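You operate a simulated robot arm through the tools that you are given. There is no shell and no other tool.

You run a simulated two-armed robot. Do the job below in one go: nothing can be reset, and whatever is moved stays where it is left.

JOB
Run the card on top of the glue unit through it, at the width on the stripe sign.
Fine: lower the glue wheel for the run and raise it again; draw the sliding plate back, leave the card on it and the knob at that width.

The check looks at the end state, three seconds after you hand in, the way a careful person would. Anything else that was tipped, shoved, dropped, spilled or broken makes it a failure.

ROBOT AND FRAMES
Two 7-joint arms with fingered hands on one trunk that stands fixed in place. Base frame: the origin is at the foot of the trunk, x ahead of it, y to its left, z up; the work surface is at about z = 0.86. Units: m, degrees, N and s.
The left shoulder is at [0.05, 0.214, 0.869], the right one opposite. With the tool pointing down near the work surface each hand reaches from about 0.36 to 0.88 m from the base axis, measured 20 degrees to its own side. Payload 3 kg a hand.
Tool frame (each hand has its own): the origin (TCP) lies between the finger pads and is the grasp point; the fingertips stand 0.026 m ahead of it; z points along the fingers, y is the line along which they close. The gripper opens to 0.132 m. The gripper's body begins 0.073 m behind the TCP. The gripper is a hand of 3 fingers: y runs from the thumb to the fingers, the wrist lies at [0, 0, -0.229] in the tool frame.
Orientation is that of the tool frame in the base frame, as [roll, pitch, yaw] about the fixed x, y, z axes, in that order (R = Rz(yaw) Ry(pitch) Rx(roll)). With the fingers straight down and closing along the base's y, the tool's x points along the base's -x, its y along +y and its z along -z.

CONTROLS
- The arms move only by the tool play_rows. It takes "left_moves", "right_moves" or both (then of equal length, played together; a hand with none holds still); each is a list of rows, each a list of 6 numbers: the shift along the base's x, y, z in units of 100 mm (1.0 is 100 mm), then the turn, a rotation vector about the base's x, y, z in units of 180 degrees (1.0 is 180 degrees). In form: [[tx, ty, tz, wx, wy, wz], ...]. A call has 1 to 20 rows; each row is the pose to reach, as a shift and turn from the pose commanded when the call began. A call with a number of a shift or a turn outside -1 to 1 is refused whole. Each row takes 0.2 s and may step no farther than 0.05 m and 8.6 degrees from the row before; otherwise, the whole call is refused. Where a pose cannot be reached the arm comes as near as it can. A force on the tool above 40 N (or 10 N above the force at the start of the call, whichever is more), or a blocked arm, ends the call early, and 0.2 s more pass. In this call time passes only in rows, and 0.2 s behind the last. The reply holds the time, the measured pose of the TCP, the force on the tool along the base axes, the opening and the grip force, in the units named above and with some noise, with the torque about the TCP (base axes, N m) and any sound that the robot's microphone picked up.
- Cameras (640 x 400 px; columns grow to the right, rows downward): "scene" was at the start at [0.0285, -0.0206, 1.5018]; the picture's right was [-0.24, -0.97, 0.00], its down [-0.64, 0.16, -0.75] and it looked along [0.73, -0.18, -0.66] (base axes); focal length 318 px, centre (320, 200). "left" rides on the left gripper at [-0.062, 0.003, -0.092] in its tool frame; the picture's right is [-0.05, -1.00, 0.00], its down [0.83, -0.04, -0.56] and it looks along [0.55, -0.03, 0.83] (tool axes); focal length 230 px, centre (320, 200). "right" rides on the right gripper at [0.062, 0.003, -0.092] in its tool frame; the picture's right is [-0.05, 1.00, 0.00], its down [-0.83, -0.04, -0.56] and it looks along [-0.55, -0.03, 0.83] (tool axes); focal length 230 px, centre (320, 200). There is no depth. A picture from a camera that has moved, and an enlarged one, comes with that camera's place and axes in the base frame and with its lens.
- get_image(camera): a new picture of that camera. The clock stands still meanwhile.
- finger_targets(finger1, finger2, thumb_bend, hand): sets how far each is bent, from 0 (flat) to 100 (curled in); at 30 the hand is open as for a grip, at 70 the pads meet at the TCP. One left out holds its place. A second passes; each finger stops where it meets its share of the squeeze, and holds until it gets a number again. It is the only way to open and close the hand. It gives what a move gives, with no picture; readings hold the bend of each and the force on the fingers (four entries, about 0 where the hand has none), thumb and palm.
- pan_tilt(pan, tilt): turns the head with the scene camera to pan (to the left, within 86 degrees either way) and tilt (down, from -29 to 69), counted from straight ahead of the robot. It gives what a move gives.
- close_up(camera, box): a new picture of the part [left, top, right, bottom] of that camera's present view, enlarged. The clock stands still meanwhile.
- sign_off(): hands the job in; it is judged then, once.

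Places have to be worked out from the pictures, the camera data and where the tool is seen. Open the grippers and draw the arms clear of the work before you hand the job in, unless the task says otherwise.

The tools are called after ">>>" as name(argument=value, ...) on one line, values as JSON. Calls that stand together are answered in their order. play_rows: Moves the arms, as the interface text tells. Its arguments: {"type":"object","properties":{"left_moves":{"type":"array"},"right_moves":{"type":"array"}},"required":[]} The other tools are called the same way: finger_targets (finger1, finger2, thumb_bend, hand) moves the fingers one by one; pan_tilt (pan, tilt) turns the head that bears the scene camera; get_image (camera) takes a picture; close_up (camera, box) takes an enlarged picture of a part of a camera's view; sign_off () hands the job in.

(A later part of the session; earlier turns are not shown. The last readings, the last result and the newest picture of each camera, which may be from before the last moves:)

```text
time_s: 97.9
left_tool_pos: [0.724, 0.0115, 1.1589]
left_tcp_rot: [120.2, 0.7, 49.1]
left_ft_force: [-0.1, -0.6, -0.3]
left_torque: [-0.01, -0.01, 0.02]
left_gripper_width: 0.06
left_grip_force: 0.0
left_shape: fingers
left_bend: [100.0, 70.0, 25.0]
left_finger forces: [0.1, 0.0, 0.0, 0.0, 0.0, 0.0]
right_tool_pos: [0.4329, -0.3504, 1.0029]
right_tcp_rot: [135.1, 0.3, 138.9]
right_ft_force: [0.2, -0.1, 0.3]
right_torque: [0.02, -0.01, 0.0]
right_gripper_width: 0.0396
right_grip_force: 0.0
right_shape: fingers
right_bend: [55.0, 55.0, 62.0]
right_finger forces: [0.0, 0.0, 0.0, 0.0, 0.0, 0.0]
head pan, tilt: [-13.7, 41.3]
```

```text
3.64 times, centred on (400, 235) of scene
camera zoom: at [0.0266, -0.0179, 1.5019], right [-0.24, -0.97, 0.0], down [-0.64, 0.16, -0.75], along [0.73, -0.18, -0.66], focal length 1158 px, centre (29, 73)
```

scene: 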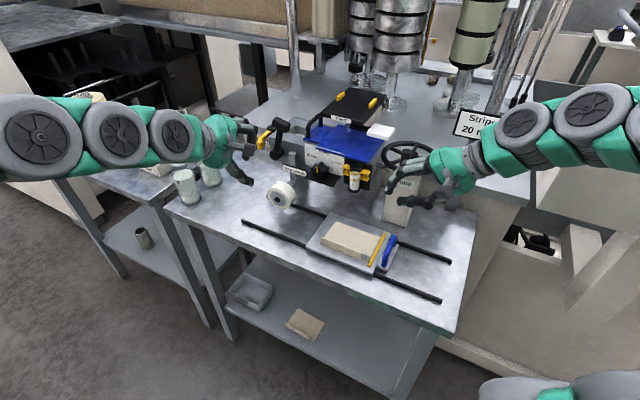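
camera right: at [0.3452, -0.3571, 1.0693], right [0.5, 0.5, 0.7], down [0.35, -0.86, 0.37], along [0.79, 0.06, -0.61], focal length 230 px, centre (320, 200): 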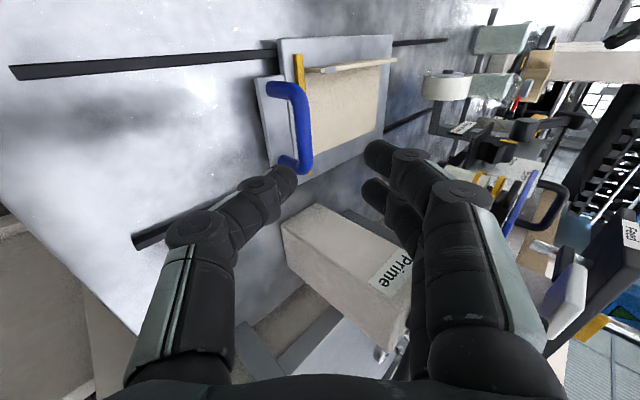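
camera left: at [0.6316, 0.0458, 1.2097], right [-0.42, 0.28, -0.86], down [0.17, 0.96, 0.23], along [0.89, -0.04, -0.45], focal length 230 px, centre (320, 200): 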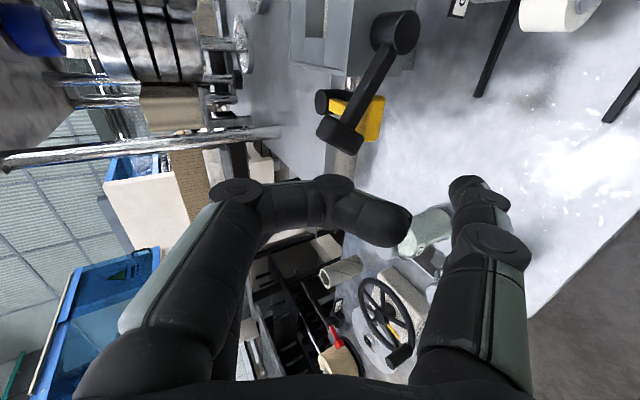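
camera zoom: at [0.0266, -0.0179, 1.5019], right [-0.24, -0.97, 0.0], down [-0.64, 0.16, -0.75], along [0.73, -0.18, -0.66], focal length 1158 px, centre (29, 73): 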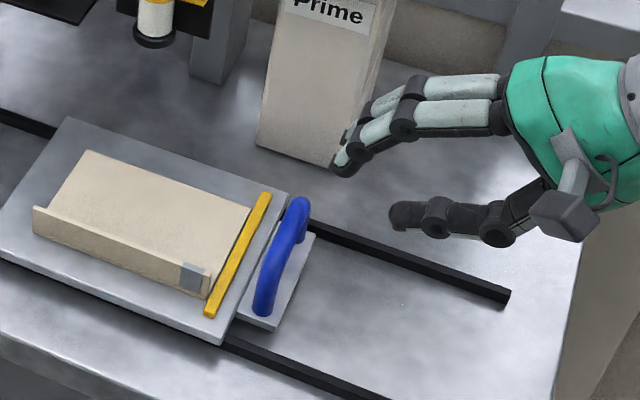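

In line. I open the thumb slightly more and approach exactly along the tool axis so the crossbar enters between thumb and fingers.

>>> finger_targets(hand="right", finger1=55, finger2=55, thumb_bend=60)

>>> play_rows(right_moves=[[0.02, 0.02, -0.15, 0, 0, 0], [0.063, 0.019, -0.27, 0, 0, 0], [0.16, 0.13, -0.42, 0, 0, 0], [0.25, 0.232, -0.55, 0, 0, 0]])

>>> get_image(camera="right")

>>> close_up(camera="scene", box=[340, 190, 440, 280])

```text
time_s: 98.9
left_tool_pos: [0.7222, 0.0114, 1.1596]
left_tcp_rot: [120.1, 0.6, 49.2]
left_ft_force: [1.1, 0.5, -0.1]
left_torque: [-0.02, 0.02, 0.0]
left_gripper_width: 0.0604
left_grip_force: 0.0
left_shape: fingers
left_bend: [100.0, 70.0, 25.0]
left_finger forces: [0.0, 0.0, 0.1, 0.0, 0.0, 0.1]
right_tool_pos: [0.4326, -0.3506, 1.0024]
right_tcp_rot: [135.2, 0.2, 138.8]
right_ft_force: [0.1, 0.4, -1.1]
right_torque: [0.02, 0.0, -0.02]
right_gripper_width: 0.0426
right_grip_force: 0.0
right_shape: fingers
right_bend: [55.0, 55.0, 60.0]
right_finger forces: [0.0, 0.0, 0.0, 0.0, 0.1, 0.0]
head pan, tilt: [-13.7, 41.3]
```

```text
time_s: 99.9
left_tool_pos: [0.7255, 0.0138, 1.1589]
left_tcp_rot: [120.3, 0.6, 49.4]
left_ft_force: [0.6, 0.1, 0.2]
left_torque: [-0.06, -0.03, -0.04]
left_gripper_width: 0.06
left_grip_force: 0.1
left_shape: fingers
left_bend: [100.0, 70.0, 25.0]
left_finger forces: [0.1, 0.0, 0.1, 0.1, 0.0, 0.0]
right_tool_pos: [0.4635, -0.3309, 0.9424]
right_tcp_rot: [135.3, 0.1, 138.7]
right_ft_force: [-0.1, -0.2, -0.1]
right_torque: [0.0, 0.01, 0.01]
right_gripper_width: 0.0426
right_grip_force: 0.0
right_shape: fingers
right_bend: [55.0, 55.0, 60.0]
right_finger forces: [0.1, 0.0, 0.1, 0.1, 0.1, 0.1]
head pan, tilt: [-13.7, 41.3]
```

```text
taken
camera right: at [0.3758, -0.3371, 1.0096], right [0.51, 0.5, 0.7], down [0.35, -0.86, 0.37], along [0.79, 0.06, -0.61], focal length 230 px, centre (320, 200)
```

right: 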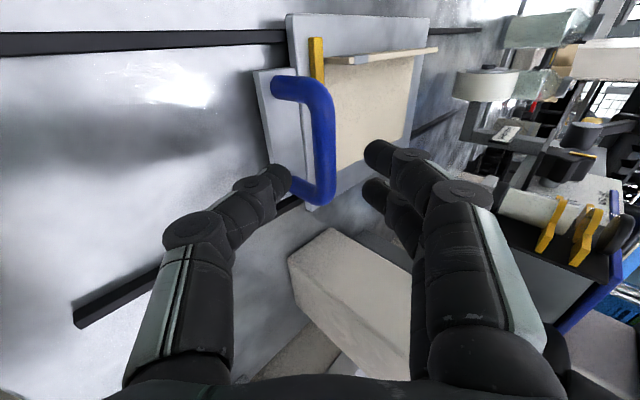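

```text
4.44 times, centred on (390, 235) of scene
camera zoom: at [0.0293, -0.0206, 1.5018], right [-0.23, -0.97, 0.0], down [-0.64, 0.15, -0.75], along [0.73, -0.18, -0.66], focal length 1415 px, centre (9, 44)
```

zoom: 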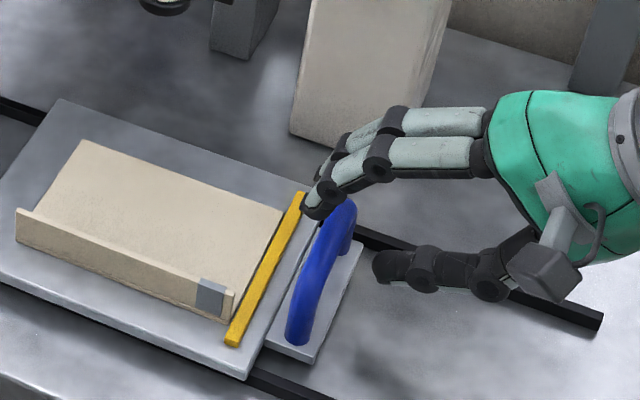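

The hand is about 1.5 cm too far to the rear end of the crossbar. I shift toward the front and then complete the approach.

>>> play_rows(right_moves=[[-0.055, 0.048, 0, 0, 0, 0], [-0.111, 0.097, 0, 0, 0, 0], [-0.055, 0.161, -0.095, 0, 0, 0], [0.002, 0.226, -0.189, 0, 0, 0]])

>>> get_image(camera="right")

>>> close_up(camera="scene", box=[340, 190, 440, 280])

```text
time_s: 100.9
left_tool_pos: [0.7241, 0.0109, 1.1588]
left_tcp_rot: [120.3, 0.6, 49.1]
left_ft_force: [0.6, -0.9, 0.5]
left_torque: [-0.01, 0.01, -0.01]
left_gripper_width: 0.0602
left_grip_force: 0.0
left_shape: fingers
left_bend: [100.0, 70.0, 25.0]
left_finger forces: [0.1, 0.0, 0.0, 0.0, 0.0, 0.1]
right_tool_pos: [0.4592, -0.3093, 0.9254]
right_tcp_rot: [135.3, 0.2, 138.6]
right_ft_force: [0.2, -0.4, 0.1]
right_torque: [0.02, 0.01, 0.0]
right_gripper_width: 0.043
right_grip_force: 0.1
right_shape: fingers
right_bend: [55.0, 55.0, 60.0]
right_finger forces: [0.1, 0.0, 0.0, 0.1, 0.0, 0.1]
head pan, tilt: [-13.7, 41.3]
```

```text
taken
camera right: at [0.372, -0.3151, 0.9924], right [0.51, 0.5, 0.7], down [0.34, -0.87, 0.37], along [0.79, 0.06, -0.61], focal length 230 px, centre (320, 200)
```

right: 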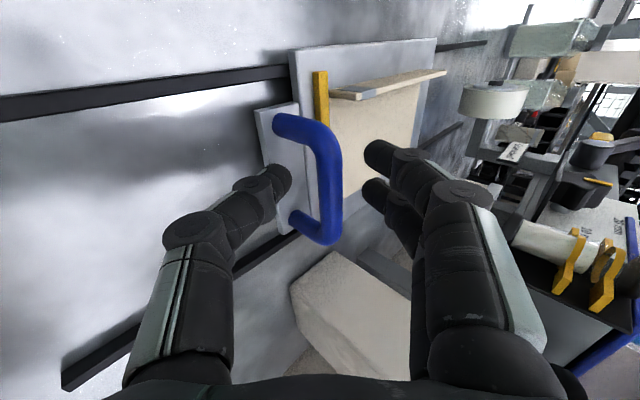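

```text
4.44 times, centred on (390, 235) of scene
camera zoom: at [0.0285, -0.0206, 1.5018], right [-0.24, -0.97, 0.0], down [-0.64, 0.16, -0.75], along [0.73, -0.18, -0.66], focal length 1415 px, centre (9, 44)
```

zoom: 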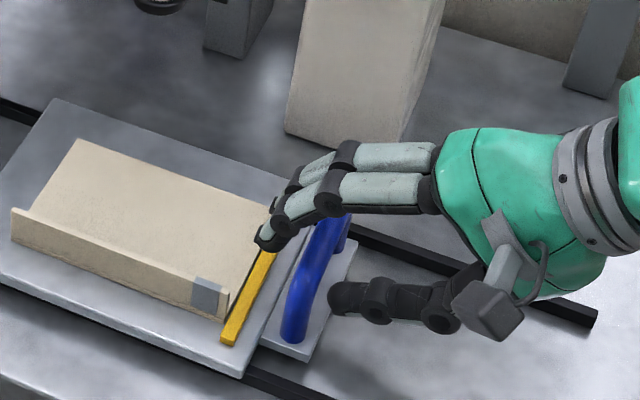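

The crossbar is between thumb and fingers. I close on it.

>>> finger_targets(hand="right", finger1=72, finger2=72, thumb_bend=72)

>>> get_image(camera="right")

>>> close_up(camera="scene", box=[300, 190, 420, 280])

```text
time_s: 101.9
left_tool_pos: [0.7245, 0.0097, 1.1575]
left_tcp_rot: [120.2, 0.7, 49.2]
left_ft_force: [-0.4, 0.3, 0.2]
left_torque: [-0.05, 0.0, -0.01]
left_gripper_width: 0.0602
left_grip_force: 0.1
left_shape: fingers
left_bend: [100.0, 70.0, 25.0]
left_finger forces: [0.1, 0.0, 0.1, 0.1, 0.1, 0.1]
right_tool_pos: [0.4607, -0.3089, 0.926]
right_tcp_rot: [135.2, 0.2, 138.4]
right_ft_force: [7.4, 9.5, 0.5]
right_torque: [0.1, -0.11, -0.01]
right_gripper_width: 0.0139
right_grip_force: 8.6
right_shape: fingers
right_bend: [66.0, 66.0, 70.0]
right_finger forces: [6.7, 6.8, 0.1, 0.1, 3.0, 0.1]
head pan, tilt: [-13.7, 41.3]
```

```text
taken
camera right: at [0.3724, -0.315, 0.9928], right [0.51, 0.5, 0.7], down [0.34, -0.87, 0.37], along [0.79, 0.06, -0.61], focal length 230 px, centre (320, 200)
```

right: 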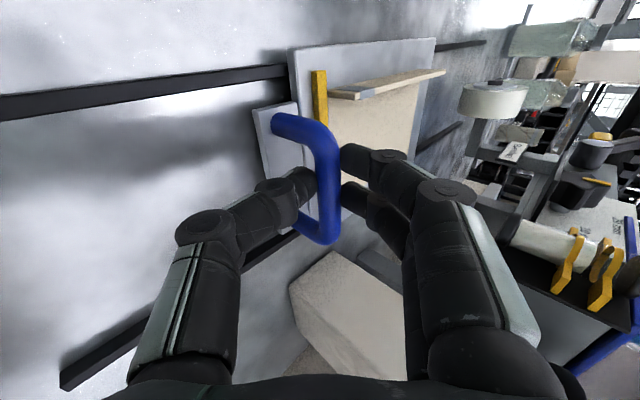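

```text
4.44 times, centred on (360, 235) of scene
camera zoom: at [0.0286, -0.0204, 1.5018], right [-0.24, -0.97, 0.0], down [-0.64, 0.16, -0.75], along [0.73, -0.18, -0.66], focal length 1415 px, centre (142, 44)
```

zoom: 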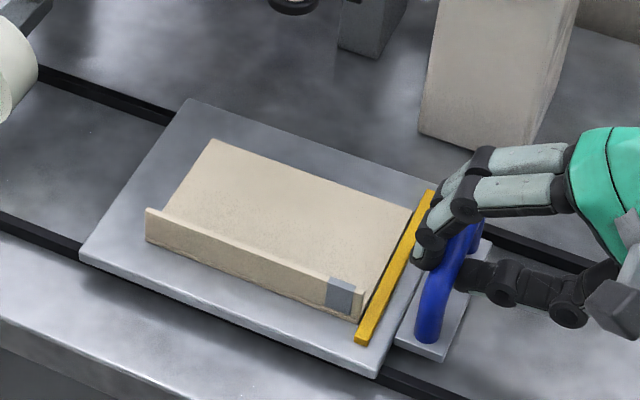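

The handle is gripped. I now push the plate toward the wheel (+U), first 10 cm at a gentle 1 cm per step.

>>> play_rows(right_moves=[[0.066, 0.075, 0, 0, 0, 0], [0.132, 0.15, 0, 0, 0, 0], [0.198, 0.226, 0, 0, 0, 0], [0.263, 0.301, 0, 0, 0, 0], [0.329, 0.376, 0, 0, 0, 0], [0.395, 0.451, 0, 0, 0, 0], [0.461, 0.527, 0, 0, 0, 0], [0.527, 0.602, 0, 0, 0, 0], [0.593, 0.677, 0, 0, 0, 0], [0.659, 0.752, 0, 0, 0, 0]])

>>> close_up(camera="scene", box=[240, 150, 400, 270])

>>> get_image(camera="right")

```text
time_s: 104.1
left_tool_pos: [0.724, 0.01, 1.1592]
left_tcp_rot: [120.2, 0.6, 49.2]
left_ft_force: [0.2, -0.1, 0.3]
left_torque: [-0.01, -0.03, 0.02]
left_gripper_width: 0.0601
left_grip_force: 0.0
left_shape: fingers
left_bend: [100.0, 70.0, 25.0]
left_finger forces: [0.0, 0.0, 0.0, 0.0, 0.0, 0.0]
right_tool_pos: [0.5259, -0.2347, 0.9258]
right_tcp_rot: [135.2, 0.2, 138.5]
right_ft_force: [-4.1, 4.4, 2.5]
right_torque: [0.02, 0.0, 0.1]
right_gripper_width: 0.0133
right_grip_force: 7.3
right_shape: fingers
right_bend: [70.0, 70.0, 69.0]
right_finger forces: [4.7, 4.8, 0.0, 0.0, 6.8, 0.1]
head pan, tilt: [-13.7, 41.3]
```

```text
3.33 times, centred on (320, 210) of scene
camera zoom: at [0.0284, -0.0205, 1.5018], right [-0.24, -0.97, 0.0], down [-0.64, 0.16, -0.75], along [0.73, -0.18, -0.66], focal length 1061 px, centre (320, 167)
```

zoom: 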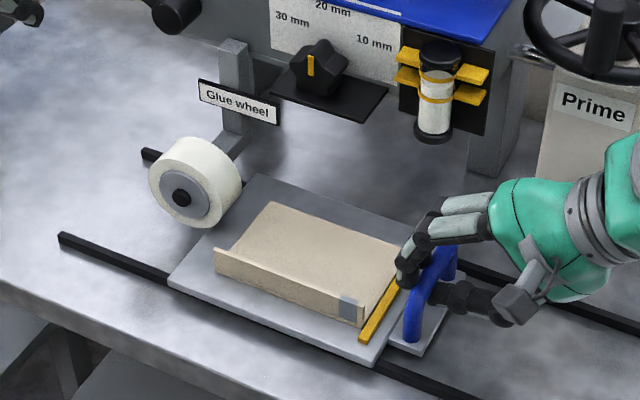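

```text
taken
camera right: at [0.439, -0.2398, 0.993], right [0.51, 0.5, 0.7], down [0.34, -0.87, 0.37], along [0.79, 0.05, -0.61], focal length 230 px, centre (320, 200)
```

right: 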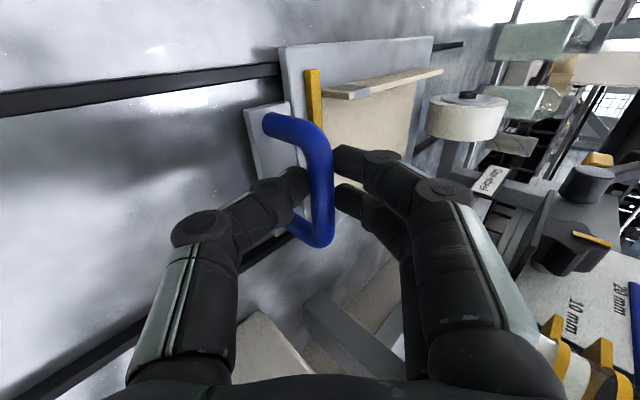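

The plate slides smoothly with the card in place; a slight side load (6 N) tells me to steer a little toward the front. I go 6 cm further, bringing the card under the wheel.

>>> play_rows(right_moves=[[0.06, 0.08, 0, 0, 0, 0], [0.122, 0.158, 0, 0, 0, 0], [0.184, 0.236, 0, 0, 0, 0], [0.248, 0.314, 0, 0, 0, 0], [0.312, 0.39, 0, 0, 0, 0], [0.376, 0.466, 0, 0, 0, 0]])

>>> close_up(camera="scene", box=[240, 150, 380, 260])

>>> get_image(camera="right")

```text
time_s: 105.5
left_tool_pos: [0.7242, 0.0095, 1.1587]
left_tcp_rot: [120.3, 0.6, 49.2]
left_ft_force: [-0.6, 0.6, 0.7]
left_torque: [0.0, 0.01, 0.03]
left_gripper_width: 0.0602
left_grip_force: 0.0
left_shape: fingers
left_bend: [100.0, 70.0, 25.0]
left_finger forces: [0.1, 0.0, 0.1, 0.0, 0.0, 0.0]
right_tool_pos: [0.5654, -0.1869, 0.9259]
right_tcp_rot: [135.2, 0.3, 138.5]
right_ft_force: [6.9, -6.4, -0.1]
right_torque: [-0.08, -0.07, -0.1]
right_gripper_width: 0.0129
right_grip_force: 8.0
right_shape: fingers
right_bend: [70.0, 70.0, 69.0]
right_finger forces: [4.1, 4.1, 0.0, 0.0, 7.4, 0.1]
head pan, tilt: [-13.7, 41.3]
```

```text
3.64 times, centred on (310, 205) of scene
camera zoom: at [0.0286, -0.0207, 1.5018], right [-0.24, -0.97, 0.0], down [-0.64, 0.16, -0.75], along [0.73, -0.18, -0.66], focal length 1158 px, centre (356, 182)
```

zoom: 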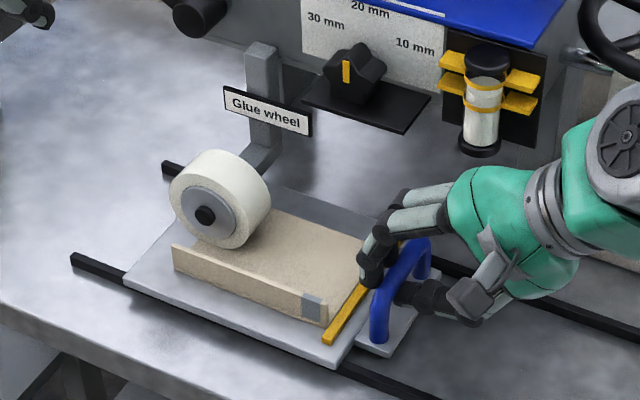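

```text
taken
camera right: at [0.4768, -0.1931, 0.9933], right [0.51, 0.5, 0.7], down [0.34, -0.87, 0.37], along [0.79, 0.05, -0.61], focal length 230 px, centre (320, 200)
```

right: 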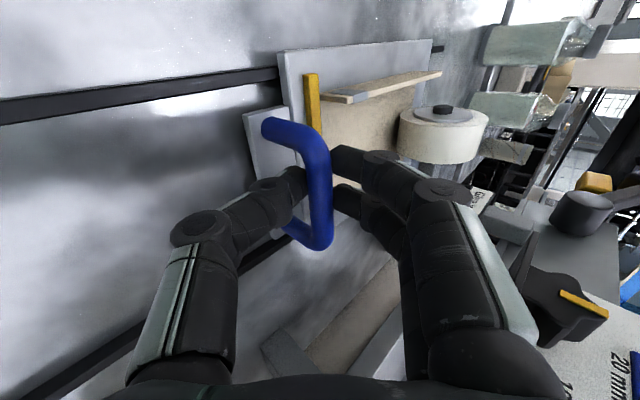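

The card's front part is under the wheel now. I zoom in to see whether the wheel touches it.

>>> close_up(camera="scene", box=[270, 180, 340, 230])

>>> close_up(camera="right", box=[320, 50, 520, 200])

>>> close_up(camera="left", box=[400, 0, 640, 180])

```text
8.00 times, centred on (305, 205) of scene
camera zoom: at [0.0286, -0.0207, 1.5018], right [-0.24, -0.97, 0.0], down [-0.64, 0.16, -0.75], along [0.73, -0.18, -0.66], focal length 2547 px, centre (440, 160)
```

zoom: 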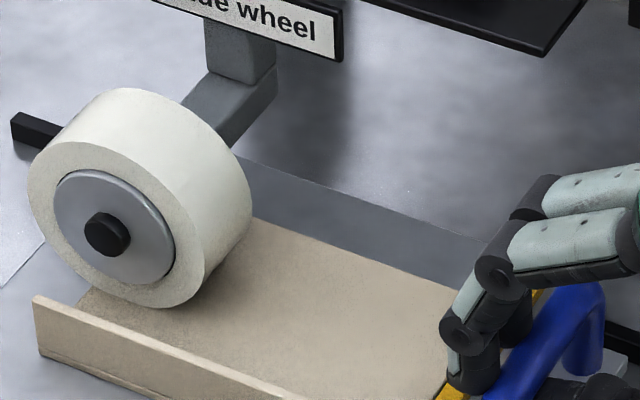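

```text
2.67 times, centred on (420, 125) of right
camera zoom: at [0.4768, -0.1931, 0.9933], right [0.51, 0.5, 0.7], down [0.34, -0.87, 0.37], along [0.79, 0.05, -0.61], focal length 614 px, centre (53, 400)
```

zoom: 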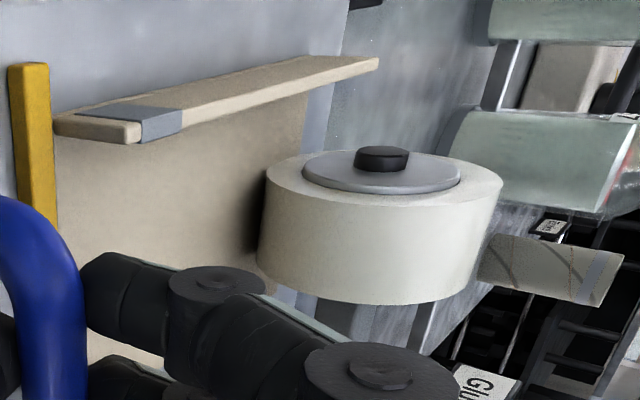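

```text
2.22 times, centred on (520, 90) of left
camera zoom: at [0.6257, 0.015, 1.2089], right [-0.42, 0.28, -0.86], down [0.17, 0.96, 0.23], along [0.89, -0.04, -0.45], focal length 511 px, centre (-124, 444)
```

zoom: 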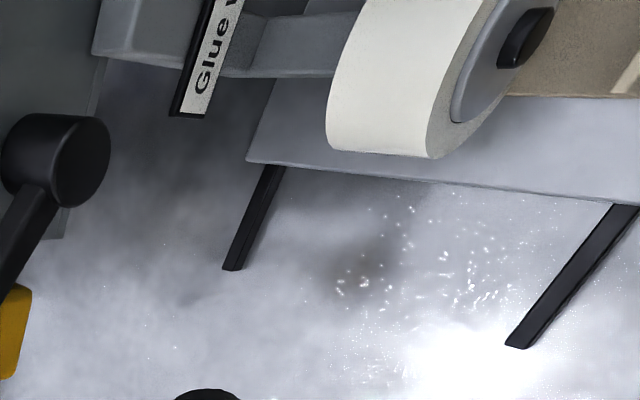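

The wheel runs right on the card. I continue 5 cm further with a slight steering correction.

>>> play_rows(right_moves=[[0.07, 0.07, 0, 0, 0, 0], [0.138, 0.144, 0, 0, 0, 0], [0.206, 0.218, 0, 0, 0, 0], [0.271, 0.294, 0, 0, 0, 0], [0.337, 0.369, 0, 0, 0, 0]])

>>> close_up(camera="scene", box=[240, 150, 380, 260])

>>> close_up(camera="left", box=[400, 0, 640, 180])

```text
time_s: 106.7
left_tool_pos: [0.7234, 0.0108, 1.1586]
left_tcp_rot: [120.4, 0.6, 49.2]
left_ft_force: [-0.2, -0.6, -0.1]
left_torque: [-0.01, -0.01, 0.01]
left_gripper_width: 0.0602
left_grip_force: 0.1
left_shape: fingers
left_bend: [100.0, 70.0, 25.0]
left_finger forces: [0.0, 0.0, 0.0, 0.0, 0.0, 0.1]
right_tool_pos: [0.5978, -0.1492, 0.9259]
right_tcp_rot: [135.2, 0.1, 138.4]
right_ft_force: [-0.1, -0.6, 0.3]
right_torque: [0.06, -0.02, 0.02]
right_gripper_width: 0.0128
right_grip_force: 7.7
right_shape: fingers
right_bend: [70.0, 70.0, 69.0]
right_finger forces: [4.0, 4.0, 0.0, 0.0, 7.1, 0.0]
head pan, tilt: [-13.7, 41.3]
```

```text
3.64 times, centred on (310, 205) of scene
camera zoom: at [0.0285, -0.0206, 1.5018], right [-0.24, -0.97, 0.0], down [-0.64, 0.16, -0.75], along [0.73, -0.18, -0.66], focal length 1158 px, centre (356, 182)
```

zoom: 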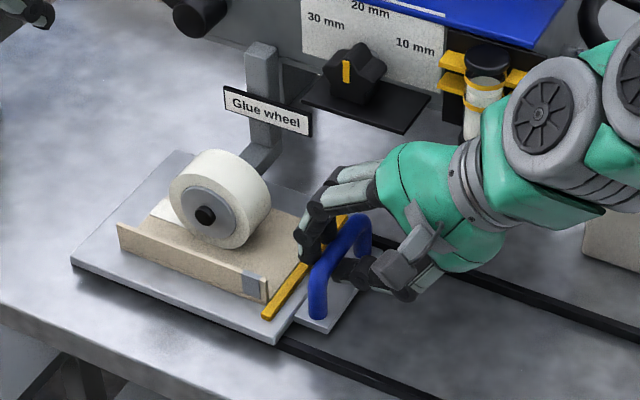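

```text
2.22 times, centred on (520, 90) of left
camera zoom: at [0.6256, 0.0151, 1.2089], right [-0.42, 0.28, -0.86], down [0.17, 0.96, 0.23], along [0.89, -0.04, -0.45], focal length 511 px, centre (-124, 444)
```

zoom: 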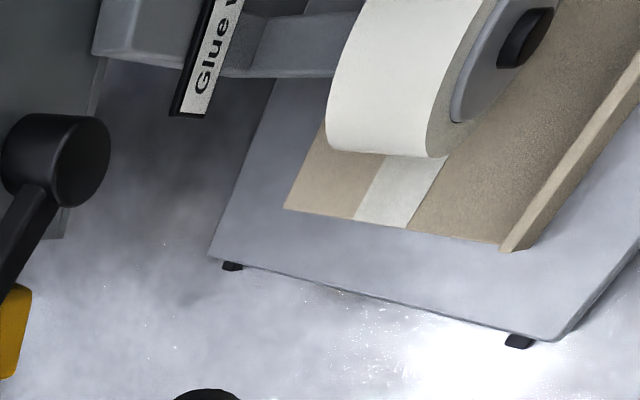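

Glue is being laid: a clean white stripe shows on the card behind the wheel. I continue 3 cm with the current grip.

>>> play_rows(right_moves=[[0.066, 0.075, 0, 0, 0, 0], [0.132, 0.15, 0, 0, 0, 0], [0.198, 0.226, 0, 0, 0, 0]])

>>> close_up(camera="scene", box=[240, 150, 380, 260])

>>> get_image(camera="right")

>>> close_up(camera="left", box=[400, 0, 640, 180])

```text
time_s: 107.5
left_tool_pos: [0.7239, 0.0107, 1.158]
left_tcp_rot: [120.3, 0.5, 49.3]
left_ft_force: [0.0, -0.6, 0.3]
left_torque: [0.01, 0.01, 0.04]
left_gripper_width: 0.0601
left_grip_force: 0.0
left_shape: fingers
left_bend: [100.0, 70.0, 25.0]
left_finger forces: [0.1, 0.1, 0.1, 0.1, 0.0, 0.0]
right_tool_pos: [0.6168, -0.1271, 0.9266]
right_tcp_rot: [135.2, 0.2, 138.5]
right_ft_force: [-3.0, 2.1, -0.1]
right_torque: [0.02, 0.04, 0.07]
right_gripper_width: 0.0125
right_grip_force: 8.0
right_shape: fingers
right_bend: [70.0, 70.0, 69.0]
right_finger forces: [4.0, 3.9, 0.0, 0.0, 7.1, 0.1]
head pan, tilt: [-13.7, 41.3]
```

```text
3.64 times, centred on (310, 205) of scene
camera zoom: at [0.0284, -0.0205, 1.5018], right [-0.24, -0.97, 0.0], down [-0.64, 0.16, -0.75], along [0.73, -0.18, -0.66], focal length 1158 px, centre (356, 182)
```

zoom: 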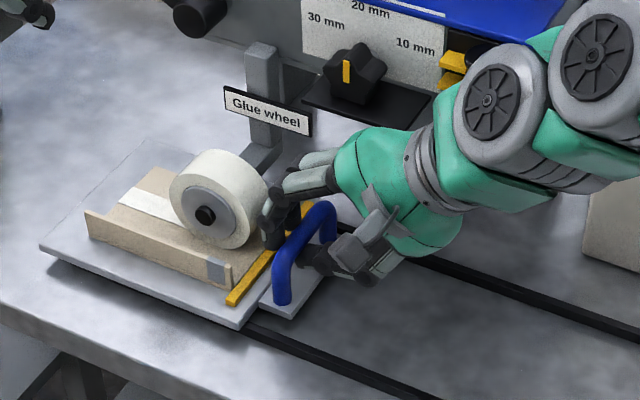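

```text
taken
camera right: at [0.5301, -0.1339, 0.9934], right [0.51, 0.5, 0.7], down [0.34, -0.87, 0.37], along [0.79, 0.05, -0.61], focal length 230 px, centre (320, 200)
```

right: 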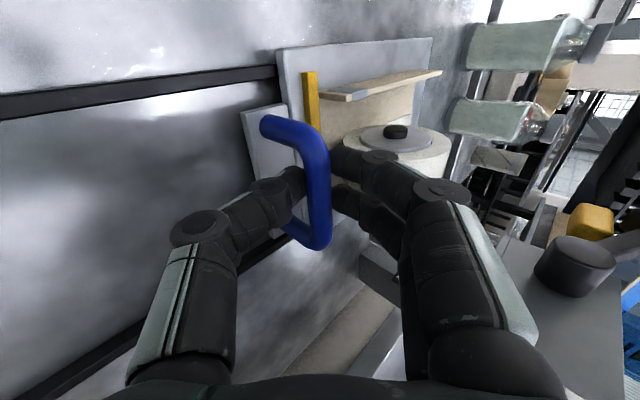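

```text
2.22 times, centred on (520, 90) of left
camera zoom: at [0.6256, 0.0152, 1.2089], right [-0.42, 0.28, -0.86], down [0.17, 0.96, 0.23], along [0.89, -0.04, -0.45], focal length 511 px, centre (-124, 444)
```

zoom: 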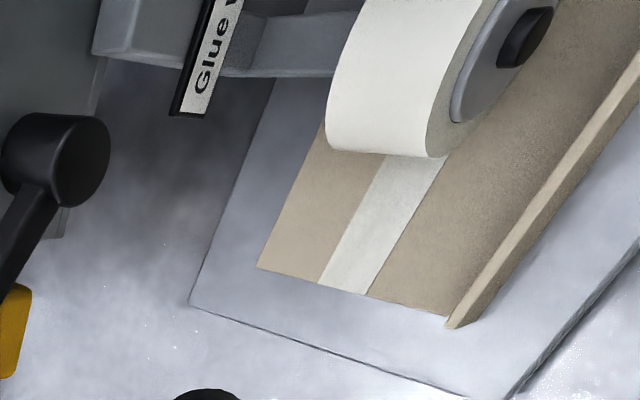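

The stripe now covers most of the card; about 2.5 cm at the trailing end remain, but my fingers are close to the wheel. I release the bar, step back, and will push it from behind with closed fingertips.

>>> finger_targets(hand="right", finger1=65, finger2=65, thumb_bend=61)

>>> play_rows(right_moves=[[-0.066, -0.075, 0.1, 0, 0, 0], [-0.2, -0.226, 0.3, 0, 0, 0], [-0.33, -0.376, 0.5, 0, 0, 0]])

>>> get_image(camera="right")

>>> close_up(camera="scene", box=[240, 150, 380, 260])

```text
time_s: 108.5
left_tool_pos: [0.7241, 0.01, 1.1588]
left_tcp_rot: [120.3, 0.6, 49.3]
left_ft_force: [0.4, -0.1, -0.2]
left_torque: [0.0, 0.01, -0.01]
left_gripper_width: 0.0602
left_grip_force: 0.0
left_shape: fingers
left_bend: [100.0, 70.0, 25.0]
left_finger forces: [0.1, 0.1, 0.0, 0.1, 0.1, 0.1]
right_tool_pos: [0.618, -0.1272, 0.9265]
right_tcp_rot: [135.2, 0.2, 138.5]
right_ft_force: [0.6, 0.4, -0.2]
right_torque: [-0.03, 0.02, 0.01]
right_gripper_width: 0.0249
right_grip_force: 0.0
right_shape: fingers
right_bend: [65.0, 65.0, 61.0]
right_finger forces: [0.1, 0.0, 0.1, 0.0, 0.1, 0.0]
head pan, tilt: [-13.7, 41.3]
```

```text
time_s: 109.3
left_tool_pos: [0.7242, 0.0107, 1.1596]
left_tcp_rot: [120.2, 0.6, 49.2]
left_ft_force: [0.0, 0.1, -0.2]
left_torque: [0.02, 0.04, 0.05]
left_gripper_width: 0.0602
left_grip_force: 0.1
left_shape: fingers
left_bend: [100.0, 70.0, 25.0]
left_finger forces: [0.0, 0.0, 0.1, 0.0, 0.1, 0.0]
right_tool_pos: [0.5842, -0.1647, 0.9771]
right_tcp_rot: [135.3, 0.1, 138.7]
right_ft_force: [0.4, 0.4, 0.1]
right_torque: [0.01, -0.01, 0.03]
right_gripper_width: 0.0251
right_grip_force: 0.0
right_shape: fingers
right_bend: [65.0, 65.0, 61.0]
right_finger forces: [0.0, 0.1, 0.0, 0.1, 0.1, 0.0]
head pan, tilt: [-13.7, 41.3]
```

```text
taken
camera right: at [0.4963, -0.1715, 1.0435], right [0.51, 0.5, 0.7], down [0.34, -0.87, 0.37], along [0.79, 0.06, -0.61], focal length 230 px, centre (320, 200)
```

right: 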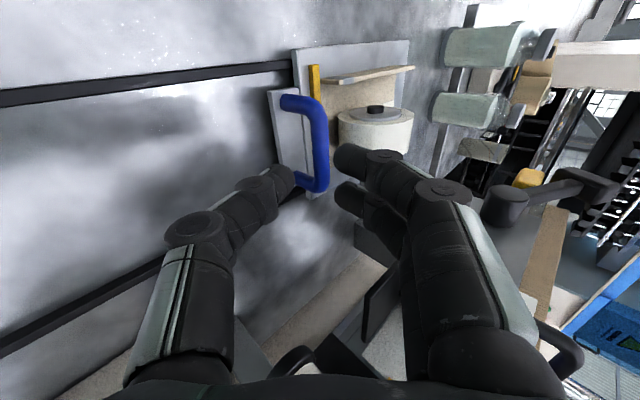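

```text
3.64 times, centred on (310, 205) of scene
camera zoom: at [0.0284, -0.0206, 1.5018], right [-0.24, -0.97, 0.0], down [-0.64, 0.16, -0.75], along [0.73, -0.18, -0.66], focal length 1158 px, centre (356, 182)
```

zoom: 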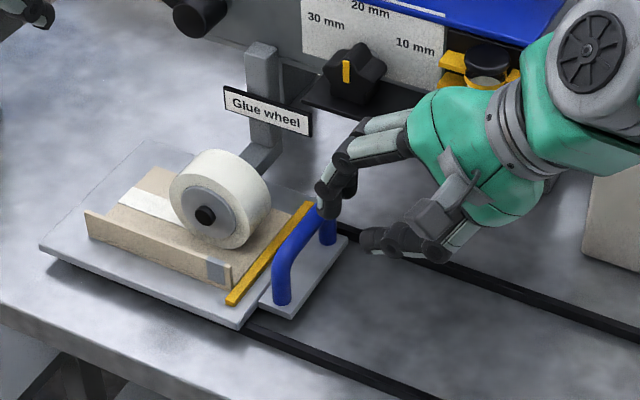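

The plate stayed. I close the fingertips and lower them right behind the crossbar.

>>> finger_targets(hand="right", finger1=70, finger2=70, thumb_bend=69)

>>> play_rows(right_moves=[[0.0, 0.0, -0.2, 0, 0, 0], [0.03, 0.034, -0.4, 0, 0, 0], [0.06, 0.068, -0.4, 0, 0, 0]])

>>> get_image(camera="right")

>>> close_up(camera="scene", box=[240, 150, 380, 260])

```text
time_s: 110.3
left_tool_pos: [0.7247, 0.0095, 1.158]
left_tcp_rot: [120.3, 0.6, 49.1]
left_ft_force: [-0.2, -0.1, 0.1]
left_torque: [0.02, 0.0, -0.02]
left_gripper_width: 0.0601
left_grip_force: 0.1
left_shape: fingers
left_bend: [100.0, 70.0, 25.0]
left_finger forces: [0.0, 0.0, 0.1, 0.0, 0.0, 0.0]
right_tool_pos: [0.5842, -0.1637, 0.9772]
right_tcp_rot: [135.1, 0.2, 138.5]
right_ft_force: [0.4, -0.4, -0.7]
right_torque: [0.0, 0.02, -0.01]
right_gripper_width: 0.0077
right_grip_force: 0.0
right_shape: fingers
right_bend: [70.0, 70.0, 69.0]
right_finger forces: [0.0, 0.1, 0.0, 0.1, 0.0, 0.0]
head pan, tilt: [-13.7, 41.3]
```

```text
time_s: 111.1
left_tool_pos: [0.7243, 0.0104, 1.1588]
left_tcp_rot: [120.3, 0.6, 49.1]
left_ft_force: [-0.7, -0.2, 0.2]
left_torque: [0.0, -0.01, -0.01]
left_gripper_width: 0.0602
left_grip_force: 0.1
left_shape: fingers
left_bend: [100.0, 70.0, 25.0]
left_finger forces: [0.1, 0.1, 0.0, 0.0, 0.0, 0.0]
right_tool_pos: [0.5906, -0.1586, 0.9365]
right_tcp_rot: [135.3, 0.2, 138.6]
right_ft_force: [-0.8, -0.7, -0.9]
right_torque: [0.0, 0.01, 0.0]
right_gripper_width: 0.0073
right_grip_force: 0.1
right_shape: fingers
right_bend: [70.0, 70.0, 69.0]
right_finger forces: [0.1, 0.1, 0.0, 0.1, 0.0, 0.0]
head pan, tilt: [-13.7, 41.3]
```

```text
taken
camera right: at [0.5028, -0.1648, 1.0034], right [0.51, 0.5, 0.7], down [0.34, -0.87, 0.37], along [0.79, 0.05, -0.61], focal length 230 px, centre (320, 200)
```

right: 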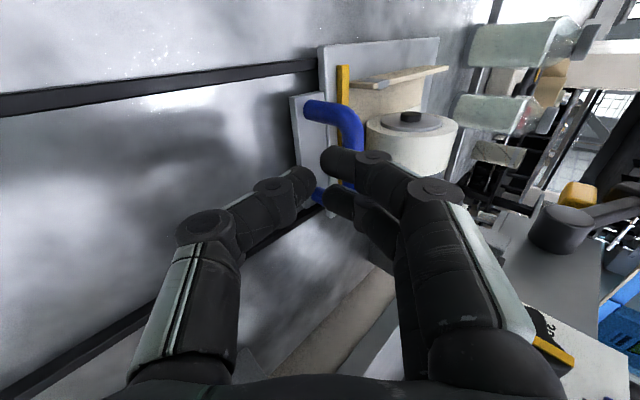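

```text
3.64 times, centred on (310, 205) of scene
camera zoom: at [0.0285, -0.0206, 1.5018], right [-0.24, -0.97, 0.0], down [-0.64, 0.16, -0.75], along [0.73, -0.18, -0.66], focal length 1158 px, centre (356, 182)
```

zoom: 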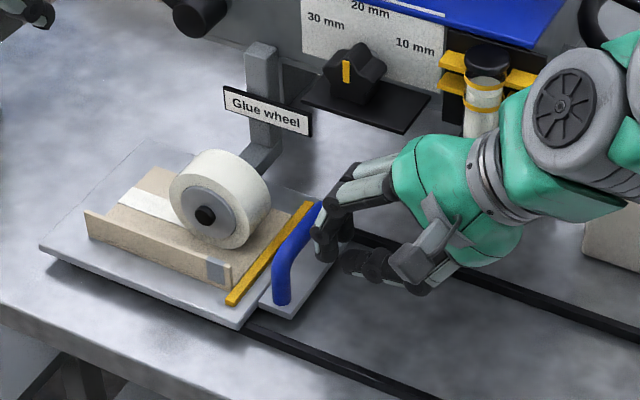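

Fingertips are right behind the bar. I push 3 cm further.

>>> play_rows(right_moves=[[0.066, 0.075, 0, 0, 0, 0], [0.132, 0.15, 0, 0, 0, 0], [0.198, 0.226, 0, 0, 0, 0]])

>>> close_up(camera="scene", box=[240, 150, 380, 260])

>>> close_up(camera="left", box=[400, 0, 640, 180])

```text
time_s: 111.9
left_tool_pos: [0.725, 0.0104, 1.1589]
left_tcp_rot: [120.3, 0.6, 49.3]
left_ft_force: [-0.4, 0.1, 0.7]
left_torque: [0.0, 0.0, -0.01]
left_gripper_width: 0.0599
left_grip_force: 0.0
left_shape: fingers
left_bend: [100.0, 70.0, 25.0]
left_finger forces: [0.1, 0.0, 0.0, 0.0, 0.1, 0.0]
right_tool_pos: [0.6097, -0.1362, 0.9362]
right_tcp_rot: [135.3, 0.1, 138.5]
right_ft_force: [0.4, 1.1, 0.5]
right_torque: [0.02, -0.01, 0.0]
right_gripper_width: 0.007
right_grip_force: 0.1
right_shape: fingers
right_bend: [70.0, 70.0, 69.0]
right_finger forces: [0.0, 0.1, 0.0, 0.0, 0.1, 0.0]
head pan, tilt: [-13.7, 41.3]
```

```text
3.64 times, centred on (310, 205) of scene
camera zoom: at [0.0285, -0.0206, 1.5018], right [-0.24, -0.97, 0.0], down [-0.64, 0.16, -0.75], along [0.73, -0.18, -0.66], focal length 1158 px, centre (356, 182)
```

zoom: 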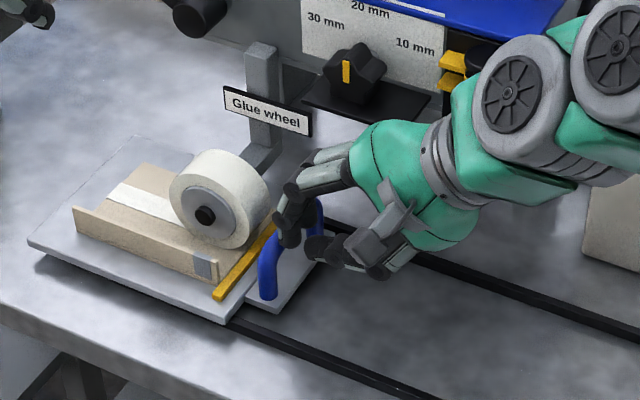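

```text
2.22 times, centred on (520, 90) of left
camera zoom: at [0.6257, 0.015, 1.2089], right [-0.42, 0.28, -0.86], down [0.17, 0.96, 0.23], along [0.89, -0.04, -0.45], focal length 511 px, centre (-124, 444)
```

zoom: 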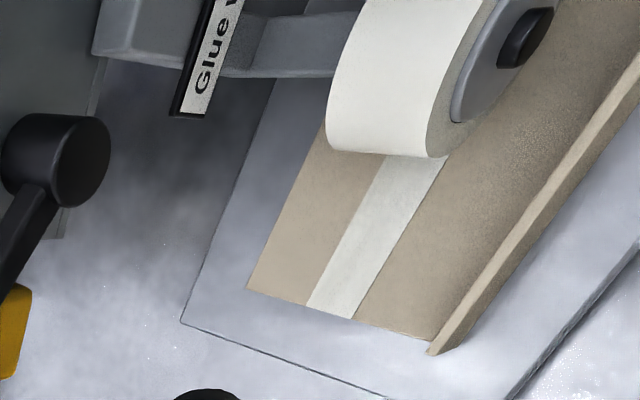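

The stripe has grown; about 1 cm left. I push 1.2 cm more, carefully, as the bar nears the wheel.

>>> play_rows(right_moves=[[0.04, 0.045, 0, 0, 0, 0], [0.079, 0.09, 0, 0, 0, 0]])

>>> close_up(camera="scene", box=[260, 170, 350, 240])

>>> get_image(camera="right")

>>> close_up(camera="left", box=[400, 0, 640, 180])

```text
time_s: 112.5
left_tool_pos: [0.7245, 0.0117, 1.1593]
left_tcp_rot: [120.3, 0.6, 49.3]
left_ft_force: [-0.7, -0.2, 0.1]
left_torque: [-0.01, -0.01, 0.0]
left_gripper_width: 0.0602
left_grip_force: 0.0
left_shape: fingers
left_bend: [100.0, 70.0, 25.0]
left_finger forces: [0.0, 0.0, 0.1, 0.0, 0.0, 0.1]
right_tool_pos: [0.6188, -0.1272, 0.9362]
right_tcp_rot: [135.2, 0.2, 138.5]
right_ft_force: [-0.6, -0.1, 0.8]
right_torque: [-0.02, 0.01, 0.0]
right_gripper_width: 0.0071
right_grip_force: 0.0
right_shape: fingers
right_bend: [70.0, 70.0, 69.0]
right_finger forces: [0.0, 0.1, 0.0, 0.0, 0.0, 0.0]
head pan, tilt: [-13.7, 41.3]
```

```text
5.71 times, centred on (305, 205) of scene
camera zoom: at [0.0285, -0.0206, 1.5018], right [-0.24, -0.97, 0.0], down [-0.64, 0.16, -0.75], along [0.73, -0.18, -0.66], focal length 1819 px, centre (406, 171)
```

zoom: 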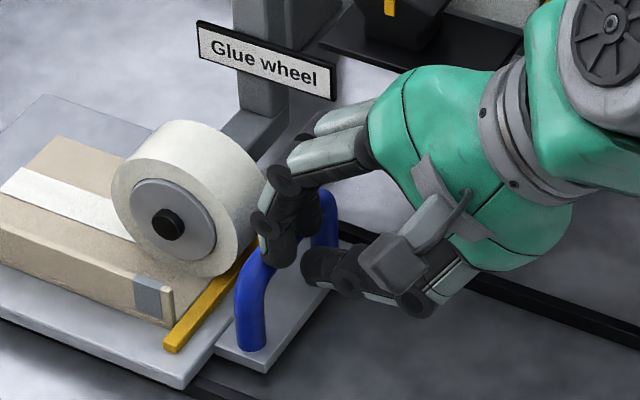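

```text
taken
camera right: at [0.5307, -0.1332, 1.0035], right [0.51, 0.5, 0.7], down [0.34, -0.87, 0.37], along [0.79, 0.05, -0.61], focal length 230 px, centre (320, 200)
```

right: 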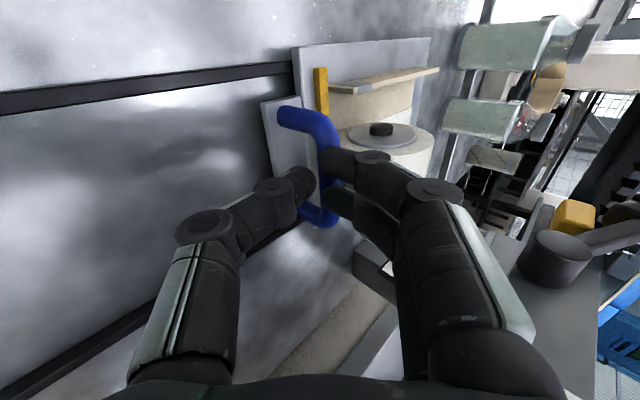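

```text
2.22 times, centred on (520, 90) of left
camera zoom: at [0.6257, 0.0151, 1.2089], right [-0.42, 0.28, -0.86], down [0.17, 0.96, 0.23], along [0.89, -0.04, -0.45], focal length 511 px, centre (-124, 444)
```

zoom: 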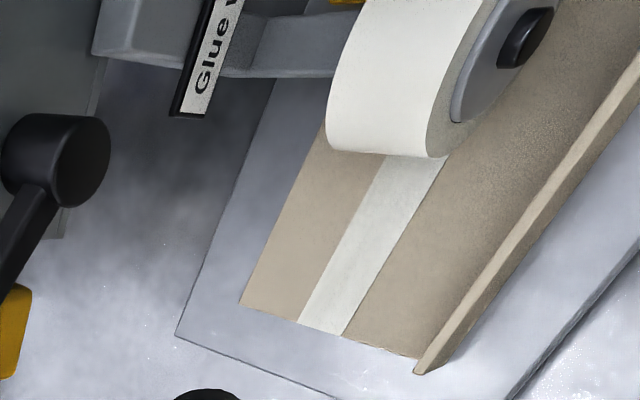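

The trailing end of the card is now about 6 mm from the wheel's contact line, with about 1 cm left before the bar would reach the wheel. I push 9 mm more.

>>> play_rows(right_moves=[[0.03, 0.034, 0, 0, 0, 0], [0.059, 0.068, 0, 0, 0, 0]])

>>> close_up(camera="scene", box=[260, 170, 350, 240])

>>> close_up(camera="left", box=[400, 0, 640, 180])

>>> close_up(camera="right", box=[240, 60, 460, 240])

```text
time_s: 113.1
left_tool_pos: [0.7246, 0.0105, 1.159]
left_tcp_rot: [120.3, 0.6, 49.2]
left_ft_force: [-0.4, -0.6, 0.1]
left_torque: [-0.03, 0.01, 0.01]
left_gripper_width: 0.0602
left_grip_force: 0.0
left_shape: fingers
left_bend: [100.0, 70.0, 25.0]
left_finger forces: [0.1, 0.0, 0.0, 0.0, 0.0, 0.0]
right_tool_pos: [0.6232, -0.1195, 0.9355]
right_tcp_rot: [135.1, 0.2, 138.6]
right_ft_force: [0.9, -0.6, 0.4]
right_torque: [0.02, -0.03, 0.0]
right_gripper_width: 0.0071
right_grip_force: 0.0
right_shape: fingers
right_bend: [70.0, 70.0, 69.0]
right_finger forces: [0.0, 0.1, 0.1, 0.0, 0.0, 0.0]
head pan, tilt: [-13.7, 41.3]
```

```text
5.71 times, centred on (305, 205) of scene
camera zoom: at [0.0285, -0.0206, 1.5018], right [-0.24, -0.97, 0.0], down [-0.64, 0.16, -0.75], along [0.73, -0.18, -0.66], focal length 1819 px, centre (406, 171)
```

zoom: 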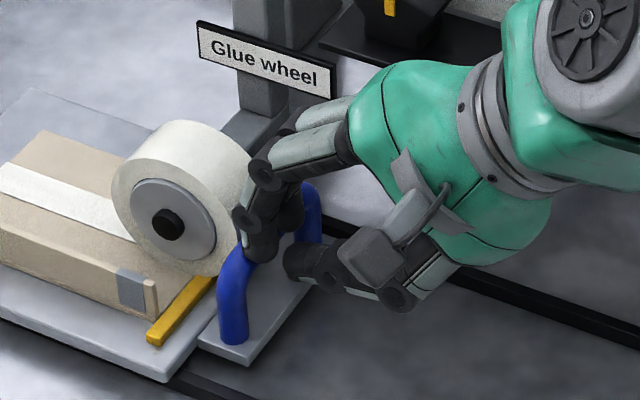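

```text
2.22 times, centred on (520, 90) of left
camera zoom: at [0.6256, 0.0151, 1.2089], right [-0.42, 0.28, -0.86], down [0.17, 0.96, 0.23], along [0.89, -0.04, -0.45], focal length 511 px, centre (-124, 444)
```

zoom: 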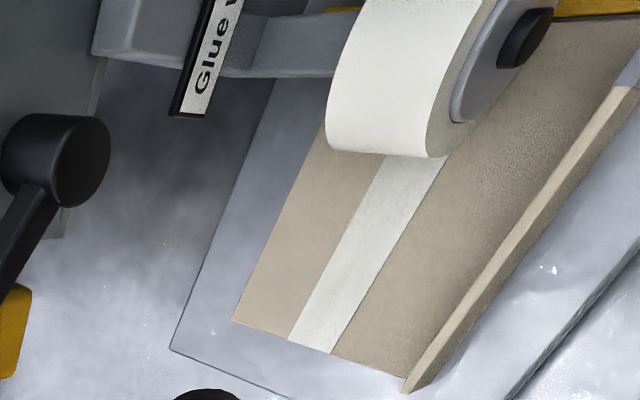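

```text
2.22 times, centred on (350, 150) of right
camera zoom: at [0.5364, -0.1261, 1.0032], right [0.51, 0.5, 0.7], down [0.34, -0.87, 0.37], along [0.79, 0.06, -0.61], focal length 511 px, centre (253, 311)
```

zoom: 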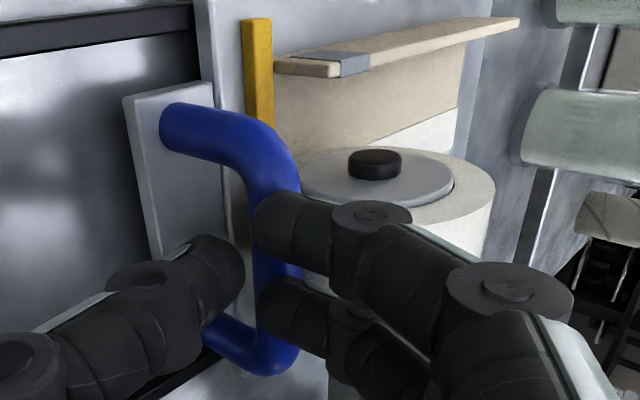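

The card has passed fully under the wheel (its trailing end is at the contact line). Now the wheel must be raised before pulling back: with the left hand I bring the single finger to the left side of the lever head.

>>> play_rows(left_moves=[[0.14, 0.15, -0.1, 0, 0, 0], [0.28, 0.3, -0.25, 0, 0, 0], [0.408, 0.439, -0.39, 0, 0, 0], [0.43, 0.42, -0.65, 0, 0, 0], [0.446, 0.406, -0.965, 0, 0, 0]])

>>> get_image(camera="left")

>>> close_up(camera="scene", box=[190, 100, 310, 190])

>>> close_up(camera="right", box=[460, 60, 640, 260])

```text
time_s: 114.3
left_tool_pos: [0.7691, 0.0508, 1.0634]
left_tcp_rot: [120.3, 0.6, 49.2]
left_ft_force: [-0.1, -0.3, 0.0]
left_torque: [0.01, 0.0, 0.0]
left_gripper_width: 0.0601
left_grip_force: 0.0
left_shape: fingers
left_bend: [100.0, 70.0, 25.0]
left_finger forces: [0.0, 0.0, 0.1, 0.0, 0.0, 0.0]
right_tool_pos: [0.6231, -0.1213, 0.9366]
right_tcp_rot: [135.2, 0.2, 138.5]
right_ft_force: [-0.3, 0.0, -0.6]
right_torque: [0.0, 0.02, 0.0]
right_gripper_width: 0.0068
right_grip_force: 0.1
right_shape: fingers
right_bend: [70.0, 70.0, 69.0]
right_finger forces: [0.0, 0.0, 0.1, 0.1, 0.0, 0.1]
head pan, tilt: [-13.7, 41.3]
```

```text
taken
camera left: at [0.6704, 0.0559, 1.1128], right [-0.42, 0.28, -0.86], down [0.17, 0.96, 0.23], along [0.89, -0.04, -0.45], focal length 230 px, centre (320, 200)
```

left: 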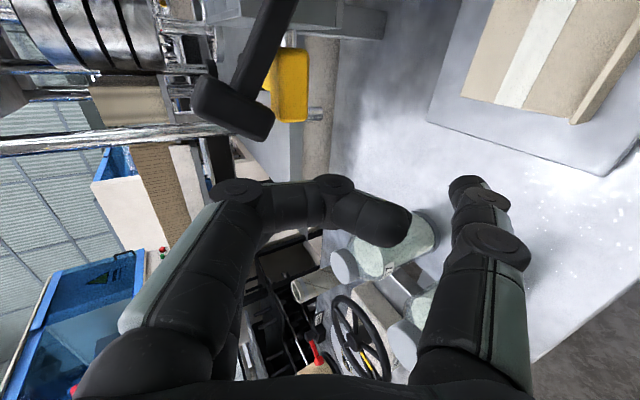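

```text
4.44 times, centred on (250, 145) of scene
camera zoom: at [0.0285, -0.0206, 1.5018], right [-0.24, -0.97, 0.0], down [-0.64, 0.16, -0.75], along [0.73, -0.18, -0.66], focal length 1415 px, centre (631, 444)
```

zoom: 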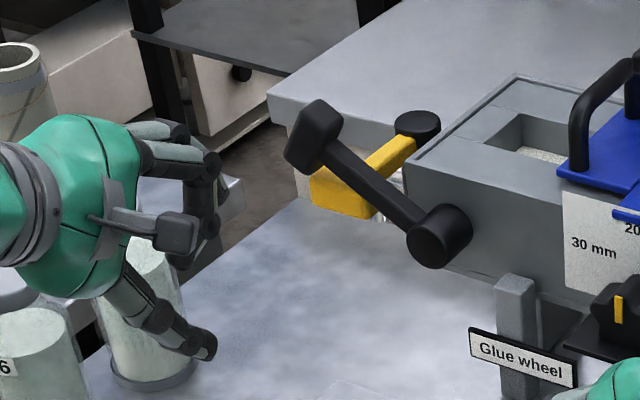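

```text
2.00 times, centred on (550, 160) of right
camera zoom: at [0.5365, -0.1265, 1.0033], right [0.51, 0.5, 0.7], down [0.34, -0.87, 0.37], along [0.79, 0.05, -0.61], focal length 460 px, centre (-140, 280)
```

zoom: 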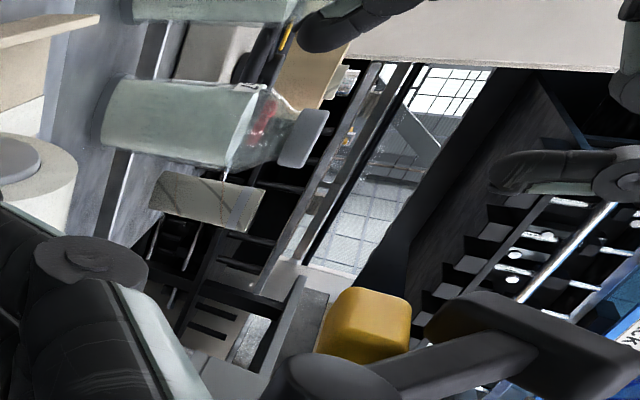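

Clear of the jars and the yellow lever. I move the finger forward to the lever head's depth, on its left side.

>>> play_rows(left_moves=[[0.11, -0.1, 0, 0, 0, 0], [0.225, -0.2, 0, 0, 0, 0], [0.339, -0.296, 0, 0, 0, 0]])

>>> get_image(camera="left")

>>> close_up(camera="scene", box=[190, 100, 310, 190])

```text
time_s: 115.1
left_tool_pos: [0.8038, 0.0203, 1.0613]
left_tcp_rot: [120.3, 0.5, 49.2]
left_ft_force: [-1.0, 0.0, -0.4]
left_torque: [0.05, -0.03, -0.01]
left_gripper_width: 0.0599
left_grip_force: 0.0
left_shape: fingers
left_bend: [100.0, 70.0, 25.0]
left_finger forces: [0.0, 0.1, 0.0, 0.0, 0.0, 0.1]
right_tool_pos: [0.6236, -0.1197, 0.9362]
right_tcp_rot: [135.2, 0.2, 138.5]
right_ft_force: [-0.2, -0.4, 0.1]
right_torque: [0.02, 0.01, -0.01]
right_gripper_width: 0.0074
right_grip_force: 0.0
right_shape: fingers
right_bend: [70.0, 70.0, 69.0]
right_finger forces: [0.0, 0.0, 0.1, 0.1, 0.0, 0.0]
head pan, tilt: [-13.7, 41.3]
```

```text
taken
camera left: at [0.7045, 0.0255, 1.1121], right [-0.42, 0.28, -0.86], down [0.16, 0.96, 0.23], along [0.89, -0.04, -0.45], focal length 230 px, centre (320, 200)
```

left: 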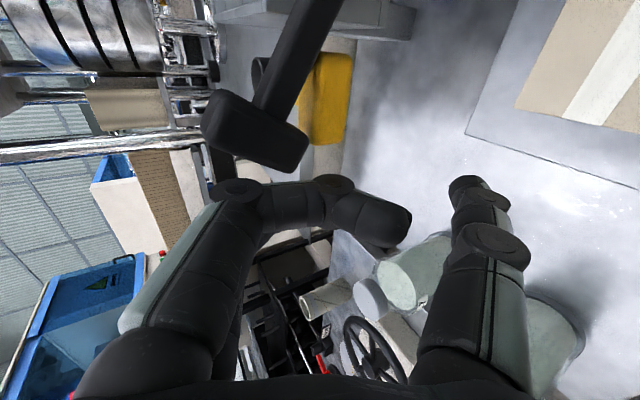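

```text
4.44 times, centred on (250, 145) of scene
camera zoom: at [0.0285, -0.0206, 1.5018], right [-0.24, -0.97, 0.0], down [-0.64, 0.16, -0.75], along [0.73, -0.18, -0.66], focal length 1415 px, centre (631, 444)
```

zoom: 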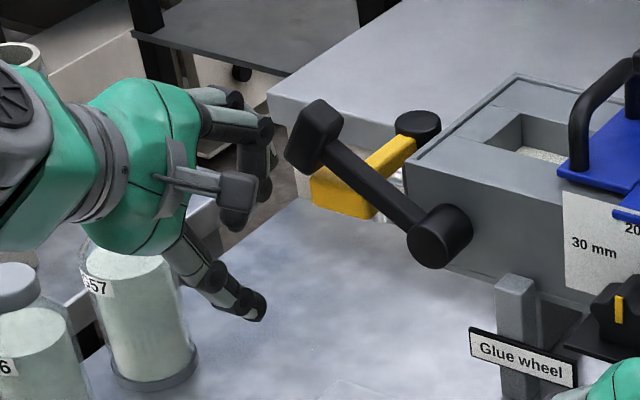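

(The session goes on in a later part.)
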